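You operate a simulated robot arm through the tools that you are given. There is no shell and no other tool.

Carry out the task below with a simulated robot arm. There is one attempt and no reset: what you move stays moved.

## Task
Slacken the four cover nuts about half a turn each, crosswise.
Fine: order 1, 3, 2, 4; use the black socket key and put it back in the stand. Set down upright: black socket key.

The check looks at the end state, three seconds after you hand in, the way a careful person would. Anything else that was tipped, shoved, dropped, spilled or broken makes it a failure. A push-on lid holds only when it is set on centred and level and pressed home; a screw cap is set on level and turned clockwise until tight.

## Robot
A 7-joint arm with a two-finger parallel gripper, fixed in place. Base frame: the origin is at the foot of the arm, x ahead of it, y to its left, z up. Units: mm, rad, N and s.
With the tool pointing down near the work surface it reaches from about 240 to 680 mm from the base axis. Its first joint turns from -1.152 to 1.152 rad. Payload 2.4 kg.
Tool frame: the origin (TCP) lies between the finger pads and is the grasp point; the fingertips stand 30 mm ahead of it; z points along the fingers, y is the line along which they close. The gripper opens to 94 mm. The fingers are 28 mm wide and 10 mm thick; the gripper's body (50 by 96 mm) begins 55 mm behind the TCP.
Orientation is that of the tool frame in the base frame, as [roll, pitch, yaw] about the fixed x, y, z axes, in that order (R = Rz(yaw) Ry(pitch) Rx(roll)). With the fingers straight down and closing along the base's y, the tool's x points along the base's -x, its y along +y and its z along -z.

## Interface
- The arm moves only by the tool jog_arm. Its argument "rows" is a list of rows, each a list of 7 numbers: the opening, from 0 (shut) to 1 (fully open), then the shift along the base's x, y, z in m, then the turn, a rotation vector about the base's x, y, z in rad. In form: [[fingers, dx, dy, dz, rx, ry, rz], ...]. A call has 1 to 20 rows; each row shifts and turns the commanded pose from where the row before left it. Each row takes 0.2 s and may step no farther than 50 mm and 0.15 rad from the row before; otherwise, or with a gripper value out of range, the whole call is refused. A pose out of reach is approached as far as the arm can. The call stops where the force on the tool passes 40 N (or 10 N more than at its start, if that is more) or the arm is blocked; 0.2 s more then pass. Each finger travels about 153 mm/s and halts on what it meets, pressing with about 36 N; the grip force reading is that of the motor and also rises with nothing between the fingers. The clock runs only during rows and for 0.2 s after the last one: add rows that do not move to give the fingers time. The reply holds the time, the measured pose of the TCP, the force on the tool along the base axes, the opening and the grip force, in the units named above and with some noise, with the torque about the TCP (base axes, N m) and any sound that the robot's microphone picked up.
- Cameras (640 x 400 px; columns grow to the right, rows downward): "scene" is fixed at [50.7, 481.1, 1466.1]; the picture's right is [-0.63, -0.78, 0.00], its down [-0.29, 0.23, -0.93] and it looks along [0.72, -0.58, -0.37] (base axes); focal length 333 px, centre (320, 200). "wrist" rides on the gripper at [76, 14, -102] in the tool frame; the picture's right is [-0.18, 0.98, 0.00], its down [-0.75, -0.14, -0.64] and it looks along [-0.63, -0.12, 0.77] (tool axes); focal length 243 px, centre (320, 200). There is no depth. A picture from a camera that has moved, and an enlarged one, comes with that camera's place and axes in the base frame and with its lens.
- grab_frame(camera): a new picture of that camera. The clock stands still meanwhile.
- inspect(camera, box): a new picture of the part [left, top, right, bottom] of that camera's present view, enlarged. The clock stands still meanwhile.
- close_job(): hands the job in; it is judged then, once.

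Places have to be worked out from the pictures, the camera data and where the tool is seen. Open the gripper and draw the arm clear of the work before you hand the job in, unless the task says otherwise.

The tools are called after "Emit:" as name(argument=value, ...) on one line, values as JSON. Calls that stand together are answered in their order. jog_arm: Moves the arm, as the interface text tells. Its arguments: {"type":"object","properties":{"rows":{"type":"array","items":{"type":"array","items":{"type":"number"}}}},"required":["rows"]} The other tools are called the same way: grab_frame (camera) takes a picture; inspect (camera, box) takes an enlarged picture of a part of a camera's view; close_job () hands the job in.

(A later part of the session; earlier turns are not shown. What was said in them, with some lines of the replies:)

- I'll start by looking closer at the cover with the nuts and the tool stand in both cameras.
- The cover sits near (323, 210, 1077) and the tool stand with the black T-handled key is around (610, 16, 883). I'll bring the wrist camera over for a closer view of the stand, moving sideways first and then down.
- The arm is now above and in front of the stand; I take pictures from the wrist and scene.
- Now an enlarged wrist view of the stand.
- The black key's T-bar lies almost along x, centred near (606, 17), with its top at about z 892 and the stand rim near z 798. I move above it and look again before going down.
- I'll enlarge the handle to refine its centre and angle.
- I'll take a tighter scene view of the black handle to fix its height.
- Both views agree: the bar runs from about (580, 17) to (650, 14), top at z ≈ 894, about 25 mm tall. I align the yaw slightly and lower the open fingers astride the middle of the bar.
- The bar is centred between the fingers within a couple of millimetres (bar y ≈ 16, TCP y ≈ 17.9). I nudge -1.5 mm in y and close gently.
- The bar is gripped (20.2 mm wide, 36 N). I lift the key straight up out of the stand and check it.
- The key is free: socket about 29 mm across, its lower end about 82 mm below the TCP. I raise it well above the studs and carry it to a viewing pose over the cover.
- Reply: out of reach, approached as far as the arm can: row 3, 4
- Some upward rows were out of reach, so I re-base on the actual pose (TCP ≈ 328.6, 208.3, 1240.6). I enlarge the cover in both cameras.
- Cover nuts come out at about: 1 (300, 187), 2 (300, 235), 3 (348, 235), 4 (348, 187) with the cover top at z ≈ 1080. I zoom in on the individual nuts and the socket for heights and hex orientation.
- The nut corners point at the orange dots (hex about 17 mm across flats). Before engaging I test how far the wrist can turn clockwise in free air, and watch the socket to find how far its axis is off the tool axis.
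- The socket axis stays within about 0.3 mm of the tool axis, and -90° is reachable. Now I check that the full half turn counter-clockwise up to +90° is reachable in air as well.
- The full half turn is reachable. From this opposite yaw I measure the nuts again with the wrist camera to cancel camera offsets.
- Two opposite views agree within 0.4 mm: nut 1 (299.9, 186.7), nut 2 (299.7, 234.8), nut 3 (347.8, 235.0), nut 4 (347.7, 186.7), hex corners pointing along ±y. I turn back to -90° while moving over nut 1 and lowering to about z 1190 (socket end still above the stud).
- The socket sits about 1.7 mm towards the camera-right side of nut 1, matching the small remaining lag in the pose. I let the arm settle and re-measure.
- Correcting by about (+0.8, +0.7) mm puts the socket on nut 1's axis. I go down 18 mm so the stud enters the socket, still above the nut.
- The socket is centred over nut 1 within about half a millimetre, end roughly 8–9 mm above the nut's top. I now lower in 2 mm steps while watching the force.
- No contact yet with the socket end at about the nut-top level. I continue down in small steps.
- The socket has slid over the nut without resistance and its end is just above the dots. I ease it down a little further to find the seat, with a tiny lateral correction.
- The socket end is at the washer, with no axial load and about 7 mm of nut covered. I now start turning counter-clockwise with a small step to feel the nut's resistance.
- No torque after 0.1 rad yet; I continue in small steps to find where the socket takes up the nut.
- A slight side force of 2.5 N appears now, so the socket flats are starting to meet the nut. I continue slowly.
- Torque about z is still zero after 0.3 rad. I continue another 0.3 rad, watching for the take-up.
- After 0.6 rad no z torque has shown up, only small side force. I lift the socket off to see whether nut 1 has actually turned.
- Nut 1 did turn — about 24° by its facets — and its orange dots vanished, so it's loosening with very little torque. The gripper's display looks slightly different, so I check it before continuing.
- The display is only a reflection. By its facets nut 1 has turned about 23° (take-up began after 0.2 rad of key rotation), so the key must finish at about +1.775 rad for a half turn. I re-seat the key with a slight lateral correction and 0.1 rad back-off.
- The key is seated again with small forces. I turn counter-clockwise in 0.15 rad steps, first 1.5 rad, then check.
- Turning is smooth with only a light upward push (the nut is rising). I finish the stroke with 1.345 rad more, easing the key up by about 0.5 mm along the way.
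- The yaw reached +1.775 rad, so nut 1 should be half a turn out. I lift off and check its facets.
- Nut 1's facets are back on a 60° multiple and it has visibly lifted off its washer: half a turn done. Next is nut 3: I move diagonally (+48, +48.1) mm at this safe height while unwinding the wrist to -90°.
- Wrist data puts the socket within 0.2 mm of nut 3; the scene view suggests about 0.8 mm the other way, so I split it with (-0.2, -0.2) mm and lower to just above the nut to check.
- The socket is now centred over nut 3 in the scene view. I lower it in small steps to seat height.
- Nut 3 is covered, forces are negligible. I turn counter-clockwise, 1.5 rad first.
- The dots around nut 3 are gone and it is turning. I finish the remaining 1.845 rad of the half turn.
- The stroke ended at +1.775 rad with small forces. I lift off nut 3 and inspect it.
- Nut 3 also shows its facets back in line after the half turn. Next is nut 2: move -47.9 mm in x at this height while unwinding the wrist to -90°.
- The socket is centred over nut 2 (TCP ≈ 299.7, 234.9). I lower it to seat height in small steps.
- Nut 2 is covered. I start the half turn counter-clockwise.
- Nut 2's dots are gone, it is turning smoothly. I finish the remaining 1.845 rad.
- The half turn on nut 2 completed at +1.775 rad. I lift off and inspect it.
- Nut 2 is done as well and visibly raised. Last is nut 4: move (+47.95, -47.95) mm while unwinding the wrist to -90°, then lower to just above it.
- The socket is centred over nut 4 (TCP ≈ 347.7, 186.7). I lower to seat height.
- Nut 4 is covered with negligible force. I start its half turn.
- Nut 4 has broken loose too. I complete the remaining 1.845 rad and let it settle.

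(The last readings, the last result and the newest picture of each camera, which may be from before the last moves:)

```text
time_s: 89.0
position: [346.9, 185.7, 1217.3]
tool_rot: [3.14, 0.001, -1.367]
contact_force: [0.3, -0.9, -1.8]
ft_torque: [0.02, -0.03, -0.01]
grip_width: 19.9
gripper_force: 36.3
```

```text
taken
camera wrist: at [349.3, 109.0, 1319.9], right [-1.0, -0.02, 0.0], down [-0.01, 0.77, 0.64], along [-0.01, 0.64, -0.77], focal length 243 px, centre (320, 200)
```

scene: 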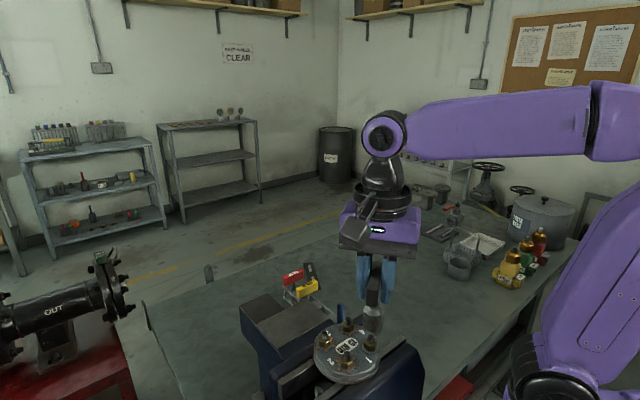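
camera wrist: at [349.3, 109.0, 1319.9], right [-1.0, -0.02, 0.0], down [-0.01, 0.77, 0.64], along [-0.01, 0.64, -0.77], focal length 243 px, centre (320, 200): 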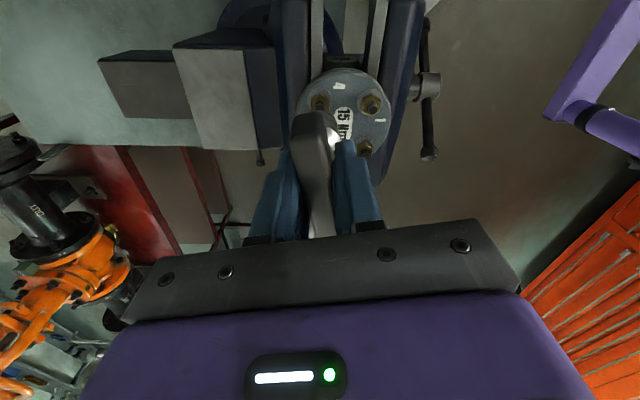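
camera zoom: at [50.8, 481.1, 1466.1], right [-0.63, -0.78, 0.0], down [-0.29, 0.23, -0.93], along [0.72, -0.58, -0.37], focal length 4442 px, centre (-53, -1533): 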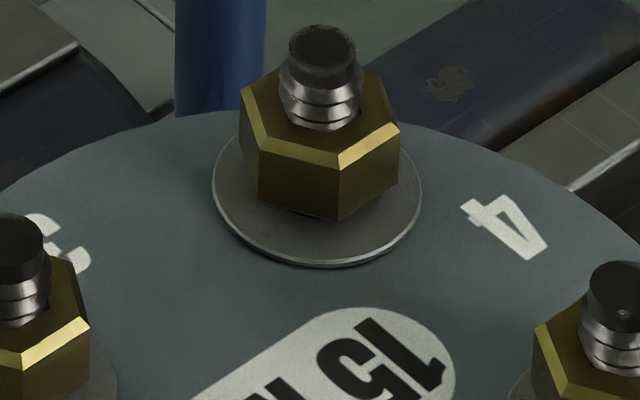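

All four nuts are half a turn out and raised. Now I bring the key back to the stand: rotate to the original yaw while moving clear of the vise, then approach above its slot.

Emit:
jog_arm(rows=[[0, 0.0102, -0.0105, 0, 0, 0, -0.13882], [0, 0.0102, -0.0105, 0, 0, 0, -0.13882], [0, 0.0102, -0.0105, 0, 0, 0, -0.13882], [0, 0.0102, -0.0105, 0, 0, 0, -0.13882], [0, 0.0102, -0.0105, 0, 0, 0, -0.13882], [0, 0.0102, -0.0105, 0, 0, 0, -0.13882], [0, 0.0102, -0.0105, 0, 0, 0, -0.13882], [0, 0.0102, -0.0105, 0, 0, 0, -0.13882], [0, 0.0102, -0.0105, 0, 0, 0, -0.13882], [0, 0.0102, -0.0105, 0, 0, 0, -0.13882], [0, 0.0102, -0.0105, 0, 0, 0, -0.13882], [0, 0.0102, -0.0105, 0, 0, 0, -0.13882], [0, 0.0102, -0.0105, 0, 0, 0, -0.13882], [0, 0, 0, 0, 0, 0, 0]])

Emit:
jog_arm(rows=[[0, 0.02275, -0.0057, -0.0222, 0, 0, 0], [0, 0.02275, -0.0057, -0.0222, 0, 0, 0], [0, 0.02275, -0.0057, -0.0222, 0, 0, 0], [0, 0.02275, -0.0057, -0.0222, 0, 0, 0], [0, 0.02275, -0.0057, -0.0222, 0, 0, 0], [0, 0.02275, -0.0057, -0.0222, 0, 0, 0], [0, 0, 0, 0, 0, 0, 0], [0, 0, 0, 0, 0, 0, 0]])

Emit:
grab_frame(camera="wrist")

Emit:
inspect(camera="scene", box=[260, 200, 380, 320])

```text
time_s: 92.0
position: [480.4, 48.7, 1218.3]
tool_rot: [3.141, 0.001, 3.111]
contact_force: [-0.5, 0.0, -1.0]
ft_torque: [0.0, 0.01, -0.02]
grip_width: 19.8
gripper_force: 35.9
```

```text
time_s: 93.8
position: [615.3, 15.0, 1085.3]
tool_rot: [-3.14, 0.0, 3.113]
contact_force: [0.1, 0.4, -1.0]
ft_torque: [0.01, 0.04, 0.0]
grip_width: 20.0
gripper_force: 36.0
```

```text
taken
camera wrist: at [541.5, 31.4, 1186.6], right [0.21, 0.98, 0.0], down [0.75, -0.16, 0.64], along [0.63, -0.14, -0.77], focal length 243 px, centre (320, 200)
```

wrist: 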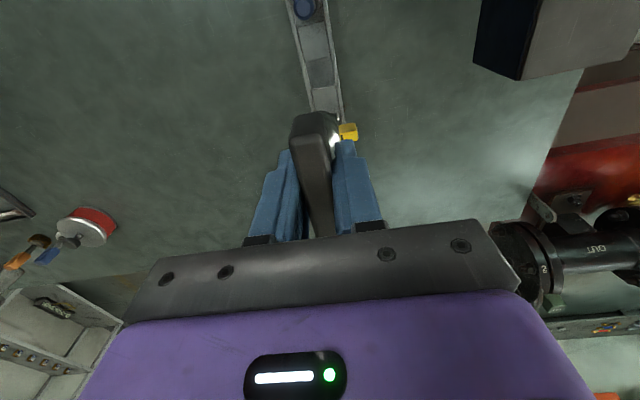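

```text
3.33 times, centred on (320, 260) of scene
camera zoom: at [50.8, 481.1, 1466.1], right [-0.63, -0.78, 0.0], down [-0.29, 0.23, -0.93], along [0.72, -0.58, -0.37], focal length 1110 px, centre (320, 0)
```

zoom: 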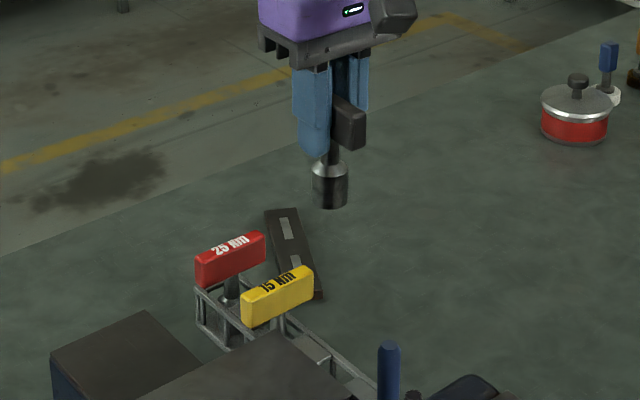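

The pose matches the earlier lift-out pose to about 1 mm (camera x 541.5 vs 540.3). I look closely at the empty slot in the stand before lowering.

Emit:
inspect(camera="scene", box=[310, 285, 350, 320])

Emit:
inspect(camera="wrist", box=[270, 0, 370, 150])

```text
11.43 times, centred on (330, 302) of scene
camera zoom: at [50.8, 481.1, 1466.1], right [-0.63, -0.78, 0.0], down [-0.29, 0.23, -0.93], along [0.72, -0.58, -0.37], focal length 3808 px, centre (206, -971)
```

zoom: 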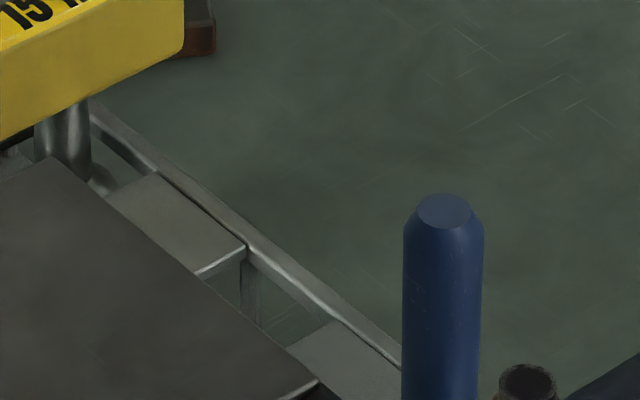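

```text
2.67 times, centred on (320, 75) of wrist
camera zoom: at [541.5, 31.4, 1186.6], right [0.21, 0.98, 0.0], down [0.75, -0.16, 0.64], along [0.63, -0.14, -0.77], focal length 647 px, centre (320, 533)
```

zoom: 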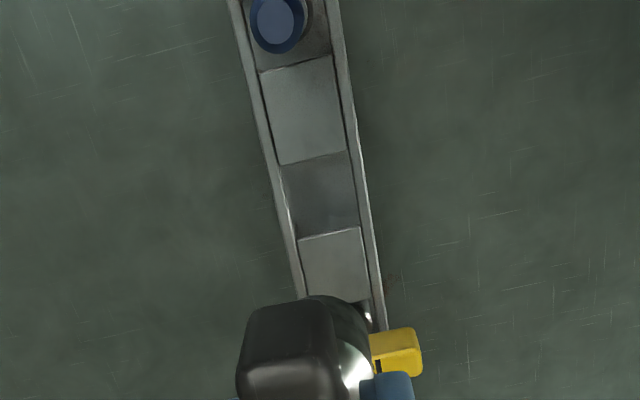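

The slot is the dark gap between the two raised blocks, consistent with where the key came from. I correct x by -0.6 mm and lower to about 20 mm above the resting height.

Emit:
jog_arm(rows=[[0, -0.0006, 0.0002, -0.03, 0, 0, 0], [0, 0, 0, -0.035, 0, 0, 0], [0, 0, 0, -0.035, 0, 0, 0], [0, 0, 0, -0.03, 0, 0, 0], [0, 0, 0, -0.02, 0, 0, 0], [0, 0, 0, 0, 0, 0, 0], [0, 0, 0, 0, 0, 0, 0]])

Emit:
inspect(camera="wrist", box=[260, 0, 380, 150])

Emit:
inspect(camera="scene", box=[295, 255, 355, 315])

```text
time_s: 95.4
position: [614.8, 16.0, 935.0]
tool_rot: [-3.141, 0.0, 3.11]
contact_force: [-0.1, 0.0, -0.8]
ft_torque: [-0.01, -0.01, -0.04]
grip_width: 19.7
gripper_force: 35.1
```

```text
2.67 times, centred on (320, 75) of wrist
camera zoom: at [539.9, 31.9, 1037.1], right [0.21, 0.98, 0.0], down [0.75, -0.16, 0.64], along [0.63, -0.14, -0.77], focal length 647 px, centre (320, 533)
```

zoom: 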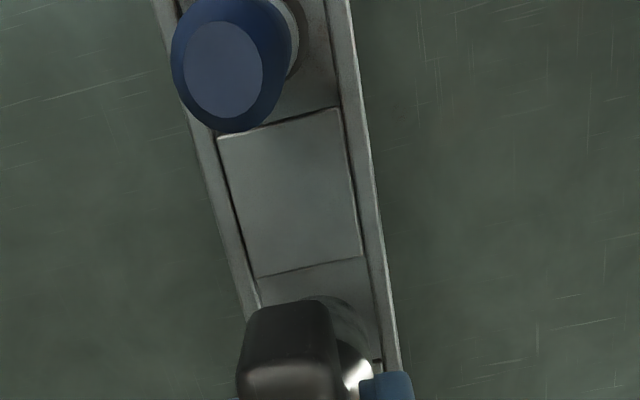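

```text
6.67 times, centred on (325, 285) of scene
camera zoom: at [50.8, 481.1, 1466.1], right [-0.63, -0.78, 0.0], down [-0.29, 0.23, -0.93], along [0.72, -0.58, -0.37], focal length 2221 px, centre (287, -367)
```

zoom: 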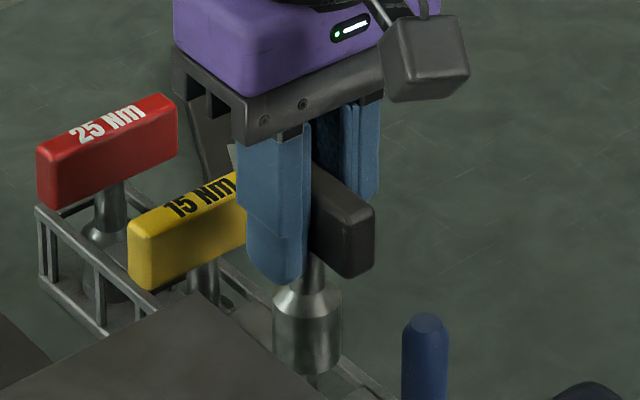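

The arm sits about 1.3 mm short in x compared with the original grasp, so I correct by +1.5 mm and lower slowly toward the resting height.

Emit:
jog_arm(rows=[[0, 0.0015, 0, 0, 0, 0, 0], [0, 0, 0, 0, 0, 0, 0], [0, 0, 0, -0.008, 0, 0, 0], [0, 0, 0, -0.008, 0, 0, 0], [0, 0, 0, -0.008, 0, 0, 0], [0, 0, 0, 0, 0, 0, 0]])

Emit:
inspect(camera="scene", box=[305, 270, 350, 315])

Emit:
inspect(camera="wrist", box=[260, 0, 380, 150])

```text
time_s: 96.8
position: [618.1, 15.0, 910.0]
tool_rot: [3.141, 0.0, 3.113]
contact_force: [-0.4, 0.7, -1.5]
ft_torque: [0.03, 0.0, 0.0]
grip_width: 20.1
gripper_force: 36.2
```

```text
8.89 times, centred on (328, 292) of scene
camera zoom: at [50.8, 481.1, 1466.1], right [-0.63, -0.78, 0.0], down [-0.29, 0.23, -0.93], along [0.72, -0.58, -0.37], focal length 2961 px, centre (253, -622)
```

zoom: 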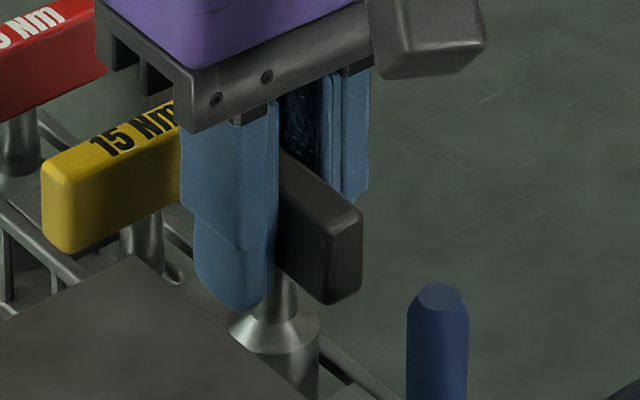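

```text
2.67 times, centred on (320, 75) of wrist
camera zoom: at [542.2, 32.6, 1012.5], right [0.21, 0.98, 0.0], down [0.75, -0.16, 0.64], along [0.63, -0.14, -0.77], focal length 647 px, centre (320, 533)
```

zoom: 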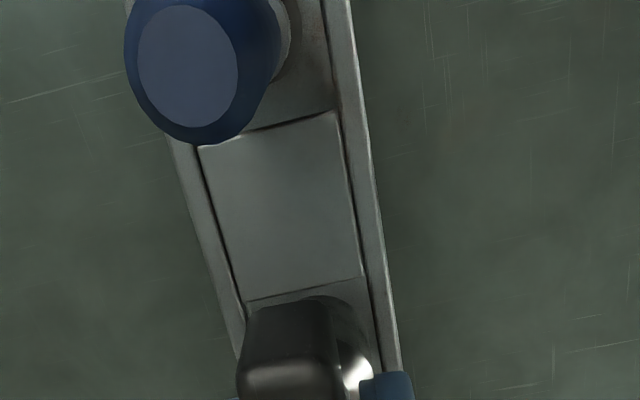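

Still no contact at z ≈ 910; the camera pose is now 1.0/0.6 mm past the original, so I trim (-0.7, -0.4) mm and lower further in small steps.

Emit:
jog_arm(rows=[[0, -0.0007, -0.0004, 0, 0, 0, 0], [0, 0, 0, -0.004, 0, 0, 0], [0, 0, 0, -0.004, 0, 0, 0], [0, 0, 0, -0.004, 0, 0, 0], [0, 0, 0, -0.004, 0, 0, 0], [0, 0, 0, 0, 0, 0, 0]])

Emit:
grab_frame(camera="wrist")

```text
time_s: 98.2
position: [616.8, 15.6, 895.1]
tool_rot: [3.141, -0.001, 3.113]
contact_force: [0.1, 0.2, -2.2]
ft_torque: [0.0, -0.02, -0.01]
grip_width: 19.7
gripper_force: 36.3
```

```text
taken
camera wrist: at [541.7, 32.4, 996.7], right [0.21, 0.98, 0.0], down [0.75, -0.16, 0.64], along [0.63, -0.14, -0.77], focal length 243 px, centre (320, 200)
```

wrist: 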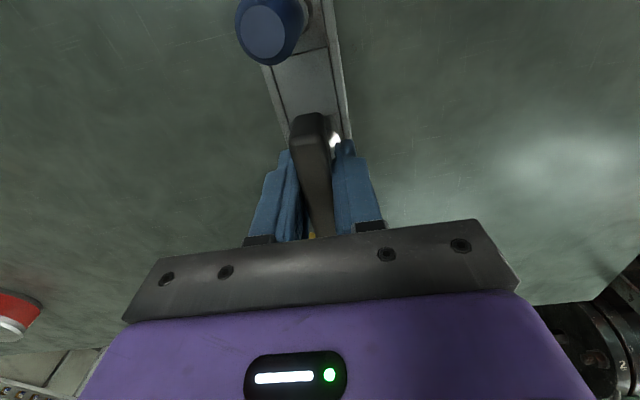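

No contact, 10.6 mm above the original grasp height. I lower the last 10 mm in shrinking steps.

Emit:
jog_arm(rows=[[0, 0, 0, -0.003, 0, 0, 0], [0, 0, 0, -0.003, 0, 0, 0], [0, 0, 0, -0.002, 0, 0, 0], [0, 0, 0, -0.001, 0, 0, 0], [0, 0, 0, -0.001, 0, 0, 0], [0, 0, 0, 0, 0, 0, 0]])

Emit:
inspect(camera="scene", box=[305, 270, 350, 315])

Emit:
grab_frame(camera="wrist")

```text
time_s: 99.6
position: [616.4, 15.1, 884.8]
tool_rot: [-3.141, -0.001, 3.114]
contact_force: [-0.1, -0.3, -1.5]
ft_torque: [-0.01, 0.01, -0.03]
grip_width: 20.0
gripper_force: 36.0
```

```text
8.89 times, centred on (328, 292) of scene
camera zoom: at [50.8, 481.1, 1466.1], right [-0.63, -0.78, 0.0], down [-0.29, 0.23, -0.93], along [0.72, -0.58, -0.37], focal length 2961 px, centre (253, -622)
```

zoom: 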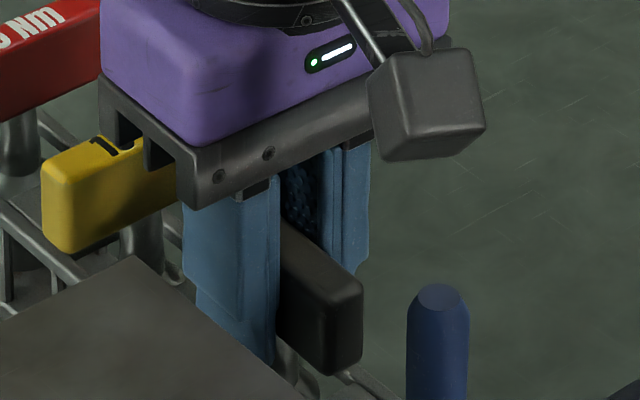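

```text
taken
camera wrist: at [541.9, 32.2, 986.9], right [0.21, 0.98, 0.0], down [0.75, -0.16, 0.64], along [0.63, -0.14, -0.77], focal length 243 px, centre (320, 200)
```

wrist: 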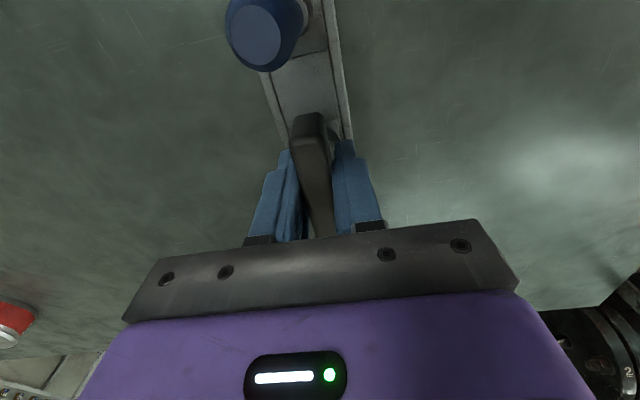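

0.8 mm above the original rest height, no contact yet. I lower in half-millimetre steps until the stand carries the key.

Emit:
jog_arm(rows=[[0, 0, 0, -0.0005, 0, 0, 0], [0, 0, 0, -0.0005, 0, 0, 0], [0, 0, 0, 0, 0, 0, 0]])

Emit:
jog_arm(rows=[[0, 0, 0, -0.0003, 0, 0, 0], [0, 0, 0, 0, 0, 0, 0], [0, 0, 0, 0, 0, 0, 0]])

```text
time_s: 100.4
position: [616.7, 15.0, 883.0]
tool_rot: [3.142, 0.0, 3.112]
contact_force: [-0.8, 0.1, 0.7]
ft_torque: [-0.01, 0.05, 0.01]
grip_width: 19.8
gripper_force: 35.6
```

```text
time_s: 101.2
position: [616.3, 15.1, 882.9]
tool_rot: [3.141, 0.0, 3.112]
contact_force: [-2.5, 0.2, 6.2]
ft_torque: [0.0, 0.27, -0.01]
grip_width: 19.7
gripper_force: 35.4
```

The key now bears on the stand floor (6 N). I relieve 0.3 mm of that and open the fingers gently.

Emit:
jog_arm(rows=[[0, 0, 0, 0.0003, 0, 0, 0], [0, 0, 0, 0, 0, 0, 0], [0.22, 0, 0, 0, 0, 0, 0], [0.25, 0, 0, 0, 0, 0, 0], [0.3, 0, 0, 0, 0, 0, 0], [0.4, 0, 0, 0, 0, 0, 0], [0.6, 0, 0, 0, 0, 0, 0], [0.8, 0, 0, 0, 0, 0, 0], [0.8, 0, 0, 0, 0, 0, 0]])

Emit:
grab_frame(camera="wrist")

Emit:
inspect(camera="scene", box=[295, 260, 355, 320])

```text
time_s: 103.2
position: [617.7, 15.5, 882.9]
tool_rot: [3.141, 0.0, 3.112]
contact_force: [0.7, -0.9, 0.4]
ft_torque: [-0.01, -0.02, 0.02]
grip_width: 75.1
gripper_force: 0.1
```

```text
taken
camera wrist: at [542.0, 32.1, 985.7], right [0.21, 0.98, 0.0], down [0.75, -0.16, 0.64], along [0.63, -0.14, -0.77], focal length 243 px, centre (320, 200)
```

wrist: 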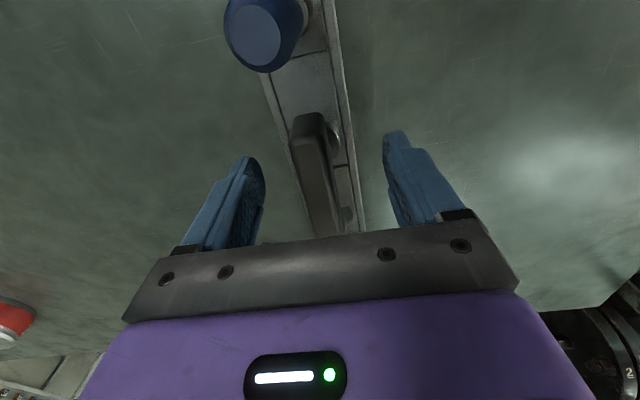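

```text
6.67 times, centred on (325, 290) of scene
camera zoom: at [50.7, 481.1, 1466.1], right [-0.63, -0.78, 0.0], down [-0.29, 0.23, -0.93], along [0.72, -0.58, -0.37], focal length 2221 px, centre (287, -400)
```

zoom: 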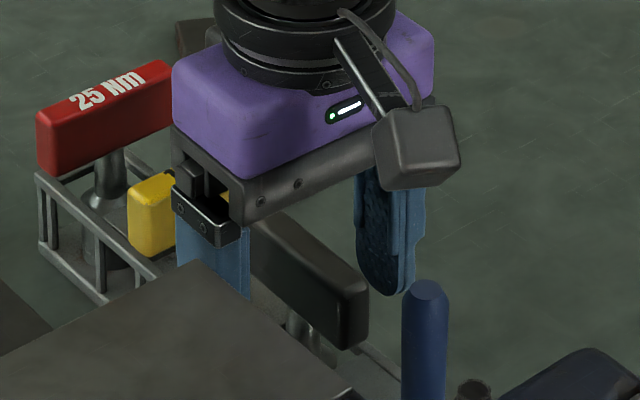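

The key stands upright in its slot, released. I raise the open gripper straight up and clear, then verify.

Emit:
jog_arm(rows=[[1, 0, 0, 0.01, 0, 0, 0], [1, 0, 0, 0.02, 0, 0, 0], [1, 0, 0, 0.03, 0, 0, 0], [1, 0, 0, 0.04, 0, 0, 0], [1, 0, 0, 0.045, 0, 0, 0], [1, 0, 0, 0.045, 0, 0, 0], [1, 0, 0, 0.04, 0, 0, 0], [1, -0.035, 0, 0.02, 0, 0, 0], [1, -0.04, 0, 0.015, 0, 0, 0], [1, -0.04, 0, 0.01, 0, 0, 0], [1, -0.04, 0, 0, 0, 0, 0], [1, -0.04, 0, 0, 0, 0, 0], [1, 0, 0, 0, 0, 0, 0]])

Emit:
grab_frame(camera="scene")

Emit:
inspect(camera="scene", box=[270, 255, 400, 390])

Emit:
grab_frame(camera="wrist")

```text
time_s: 106.0
position: [421.3, 14.5, 1157.9]
tool_rot: [3.141, 0.0, 3.111]
contact_force: [0.0, 0.5, -0.8]
ft_torque: [-0.02, 0.0, 0.02]
grip_width: 93.9
gripper_force: 0.1
```

```text
taken
```

scene: 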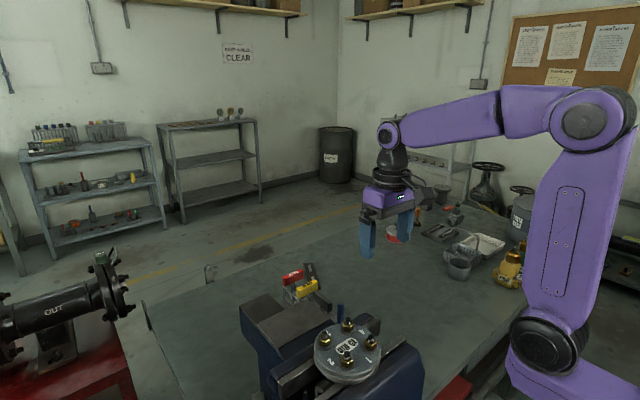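

```text
2.96 times, centred on (335, 322) of scene
camera zoom: at [50.7, 481.1, 1466.1], right [-0.63, -0.78, 0.0], down [-0.29, 0.23, -0.93], along [0.72, -0.58, -0.37], focal length 987 px, centre (276, -163)
```

zoom: 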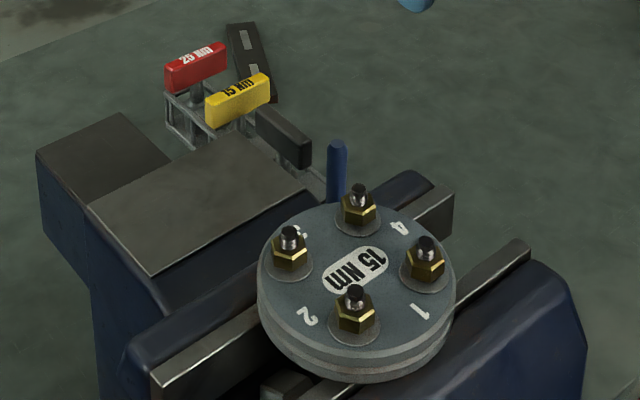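

```text
taken
camera wrist: at [346.0, 32.1, 1260.7], right [0.21, 0.98, 0.0], down [0.75, -0.16, 0.64], along [0.63, -0.14, -0.77], focal length 243 px, centre (320, 200)
```

wrist: 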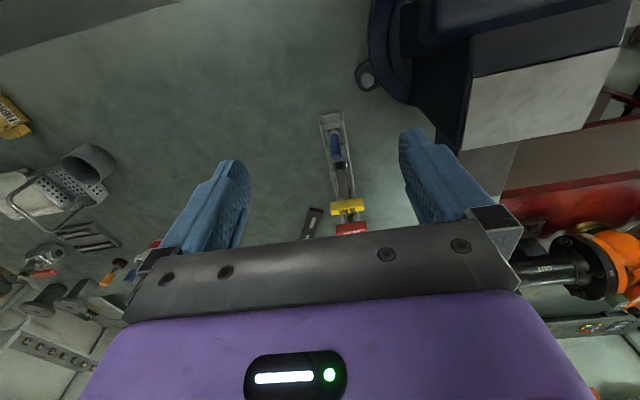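

The arm is clear. I take close views of the key in its stand and the four nuts as a final check.

Emit:
inspect(camera="scene", box=[295, 275, 355, 320])

Emit:
inspect(camera="wrist", box=[300, 100, 390, 240])

Emit:
inspect(camera="scene", box=[310, 312, 390, 382])

```text
8.89 times, centred on (325, 298) of scene
camera zoom: at [50.7, 481.1, 1466.1], right [-0.63, -0.78, 0.0], down [-0.29, 0.23, -0.93], along [0.72, -0.58, -0.37], focal length 2961 px, centre (276, -667)
```

zoom: 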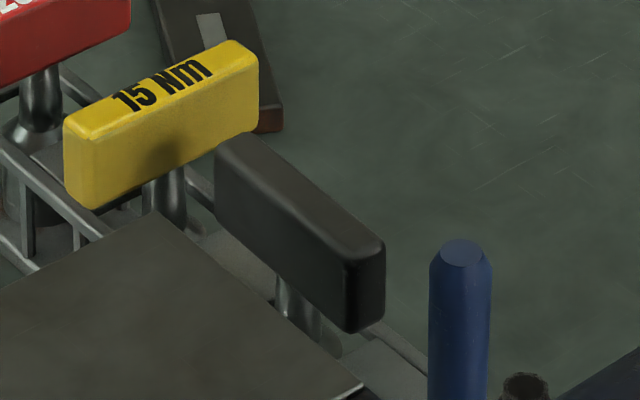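

```text
2.86 times, centred on (345, 170) of wrist
camera zoom: at [346.0, 32.1, 1260.7], right [0.21, 0.98, 0.0], down [0.75, -0.16, 0.64], along [0.63, -0.14, -0.77], focal length 693 px, centre (249, 286)
```

zoom: 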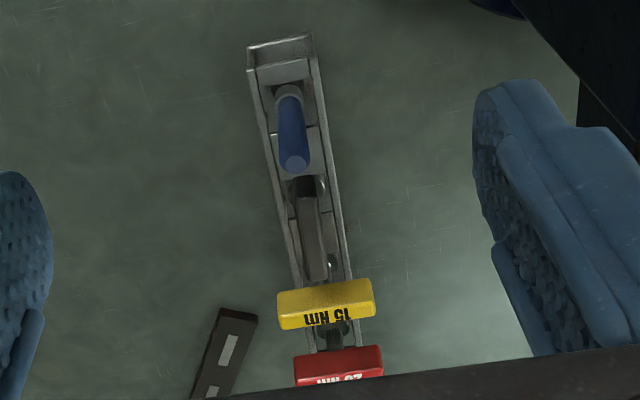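

```text
5.71 times, centred on (350, 347) of scene
camera zoom: at [50.7, 481.1, 1466.1], right [-0.63, -0.78, 0.0], down [-0.29, 0.23, -0.93], along [0.72, -0.58, -0.37], focal length 1904 px, centre (149, -640)
```

zoom: 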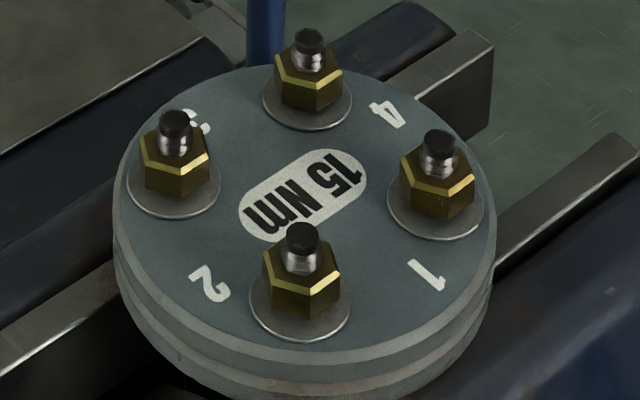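

The black key stands upright in its own slot, and the other tools haven't moved. All four nuts are half a turn slack, done in the order 1, 3, 2, 4, and the open gripper is clear of the work, so I hand in the job.

Emit:
close_job()

```text
The job is handed in.
```

I slackened all four cover nuts about half a turn each with the black socket key, in the order 1, 3, 2, 4. The job is handed in; I haven't seen the result of the check.

- **Nuts:** after each stroke I lifted the key off and looked. The nut's flats were back in line, which fits a half turn, and it stood slightly raised off its washer. Nut 1 took two strokes, because I lifted off partway to confirm it was turning.
- **Orange dots:** the small orange dots around each nut disappeared as that nut came loose. I don't know what they represent.
- **Key:** the key is back upright in its own slot in the stand, within about 1 mm of where it was. The other tools look undisturbed.
- **Arm:** the gripper is open and clear of the work.
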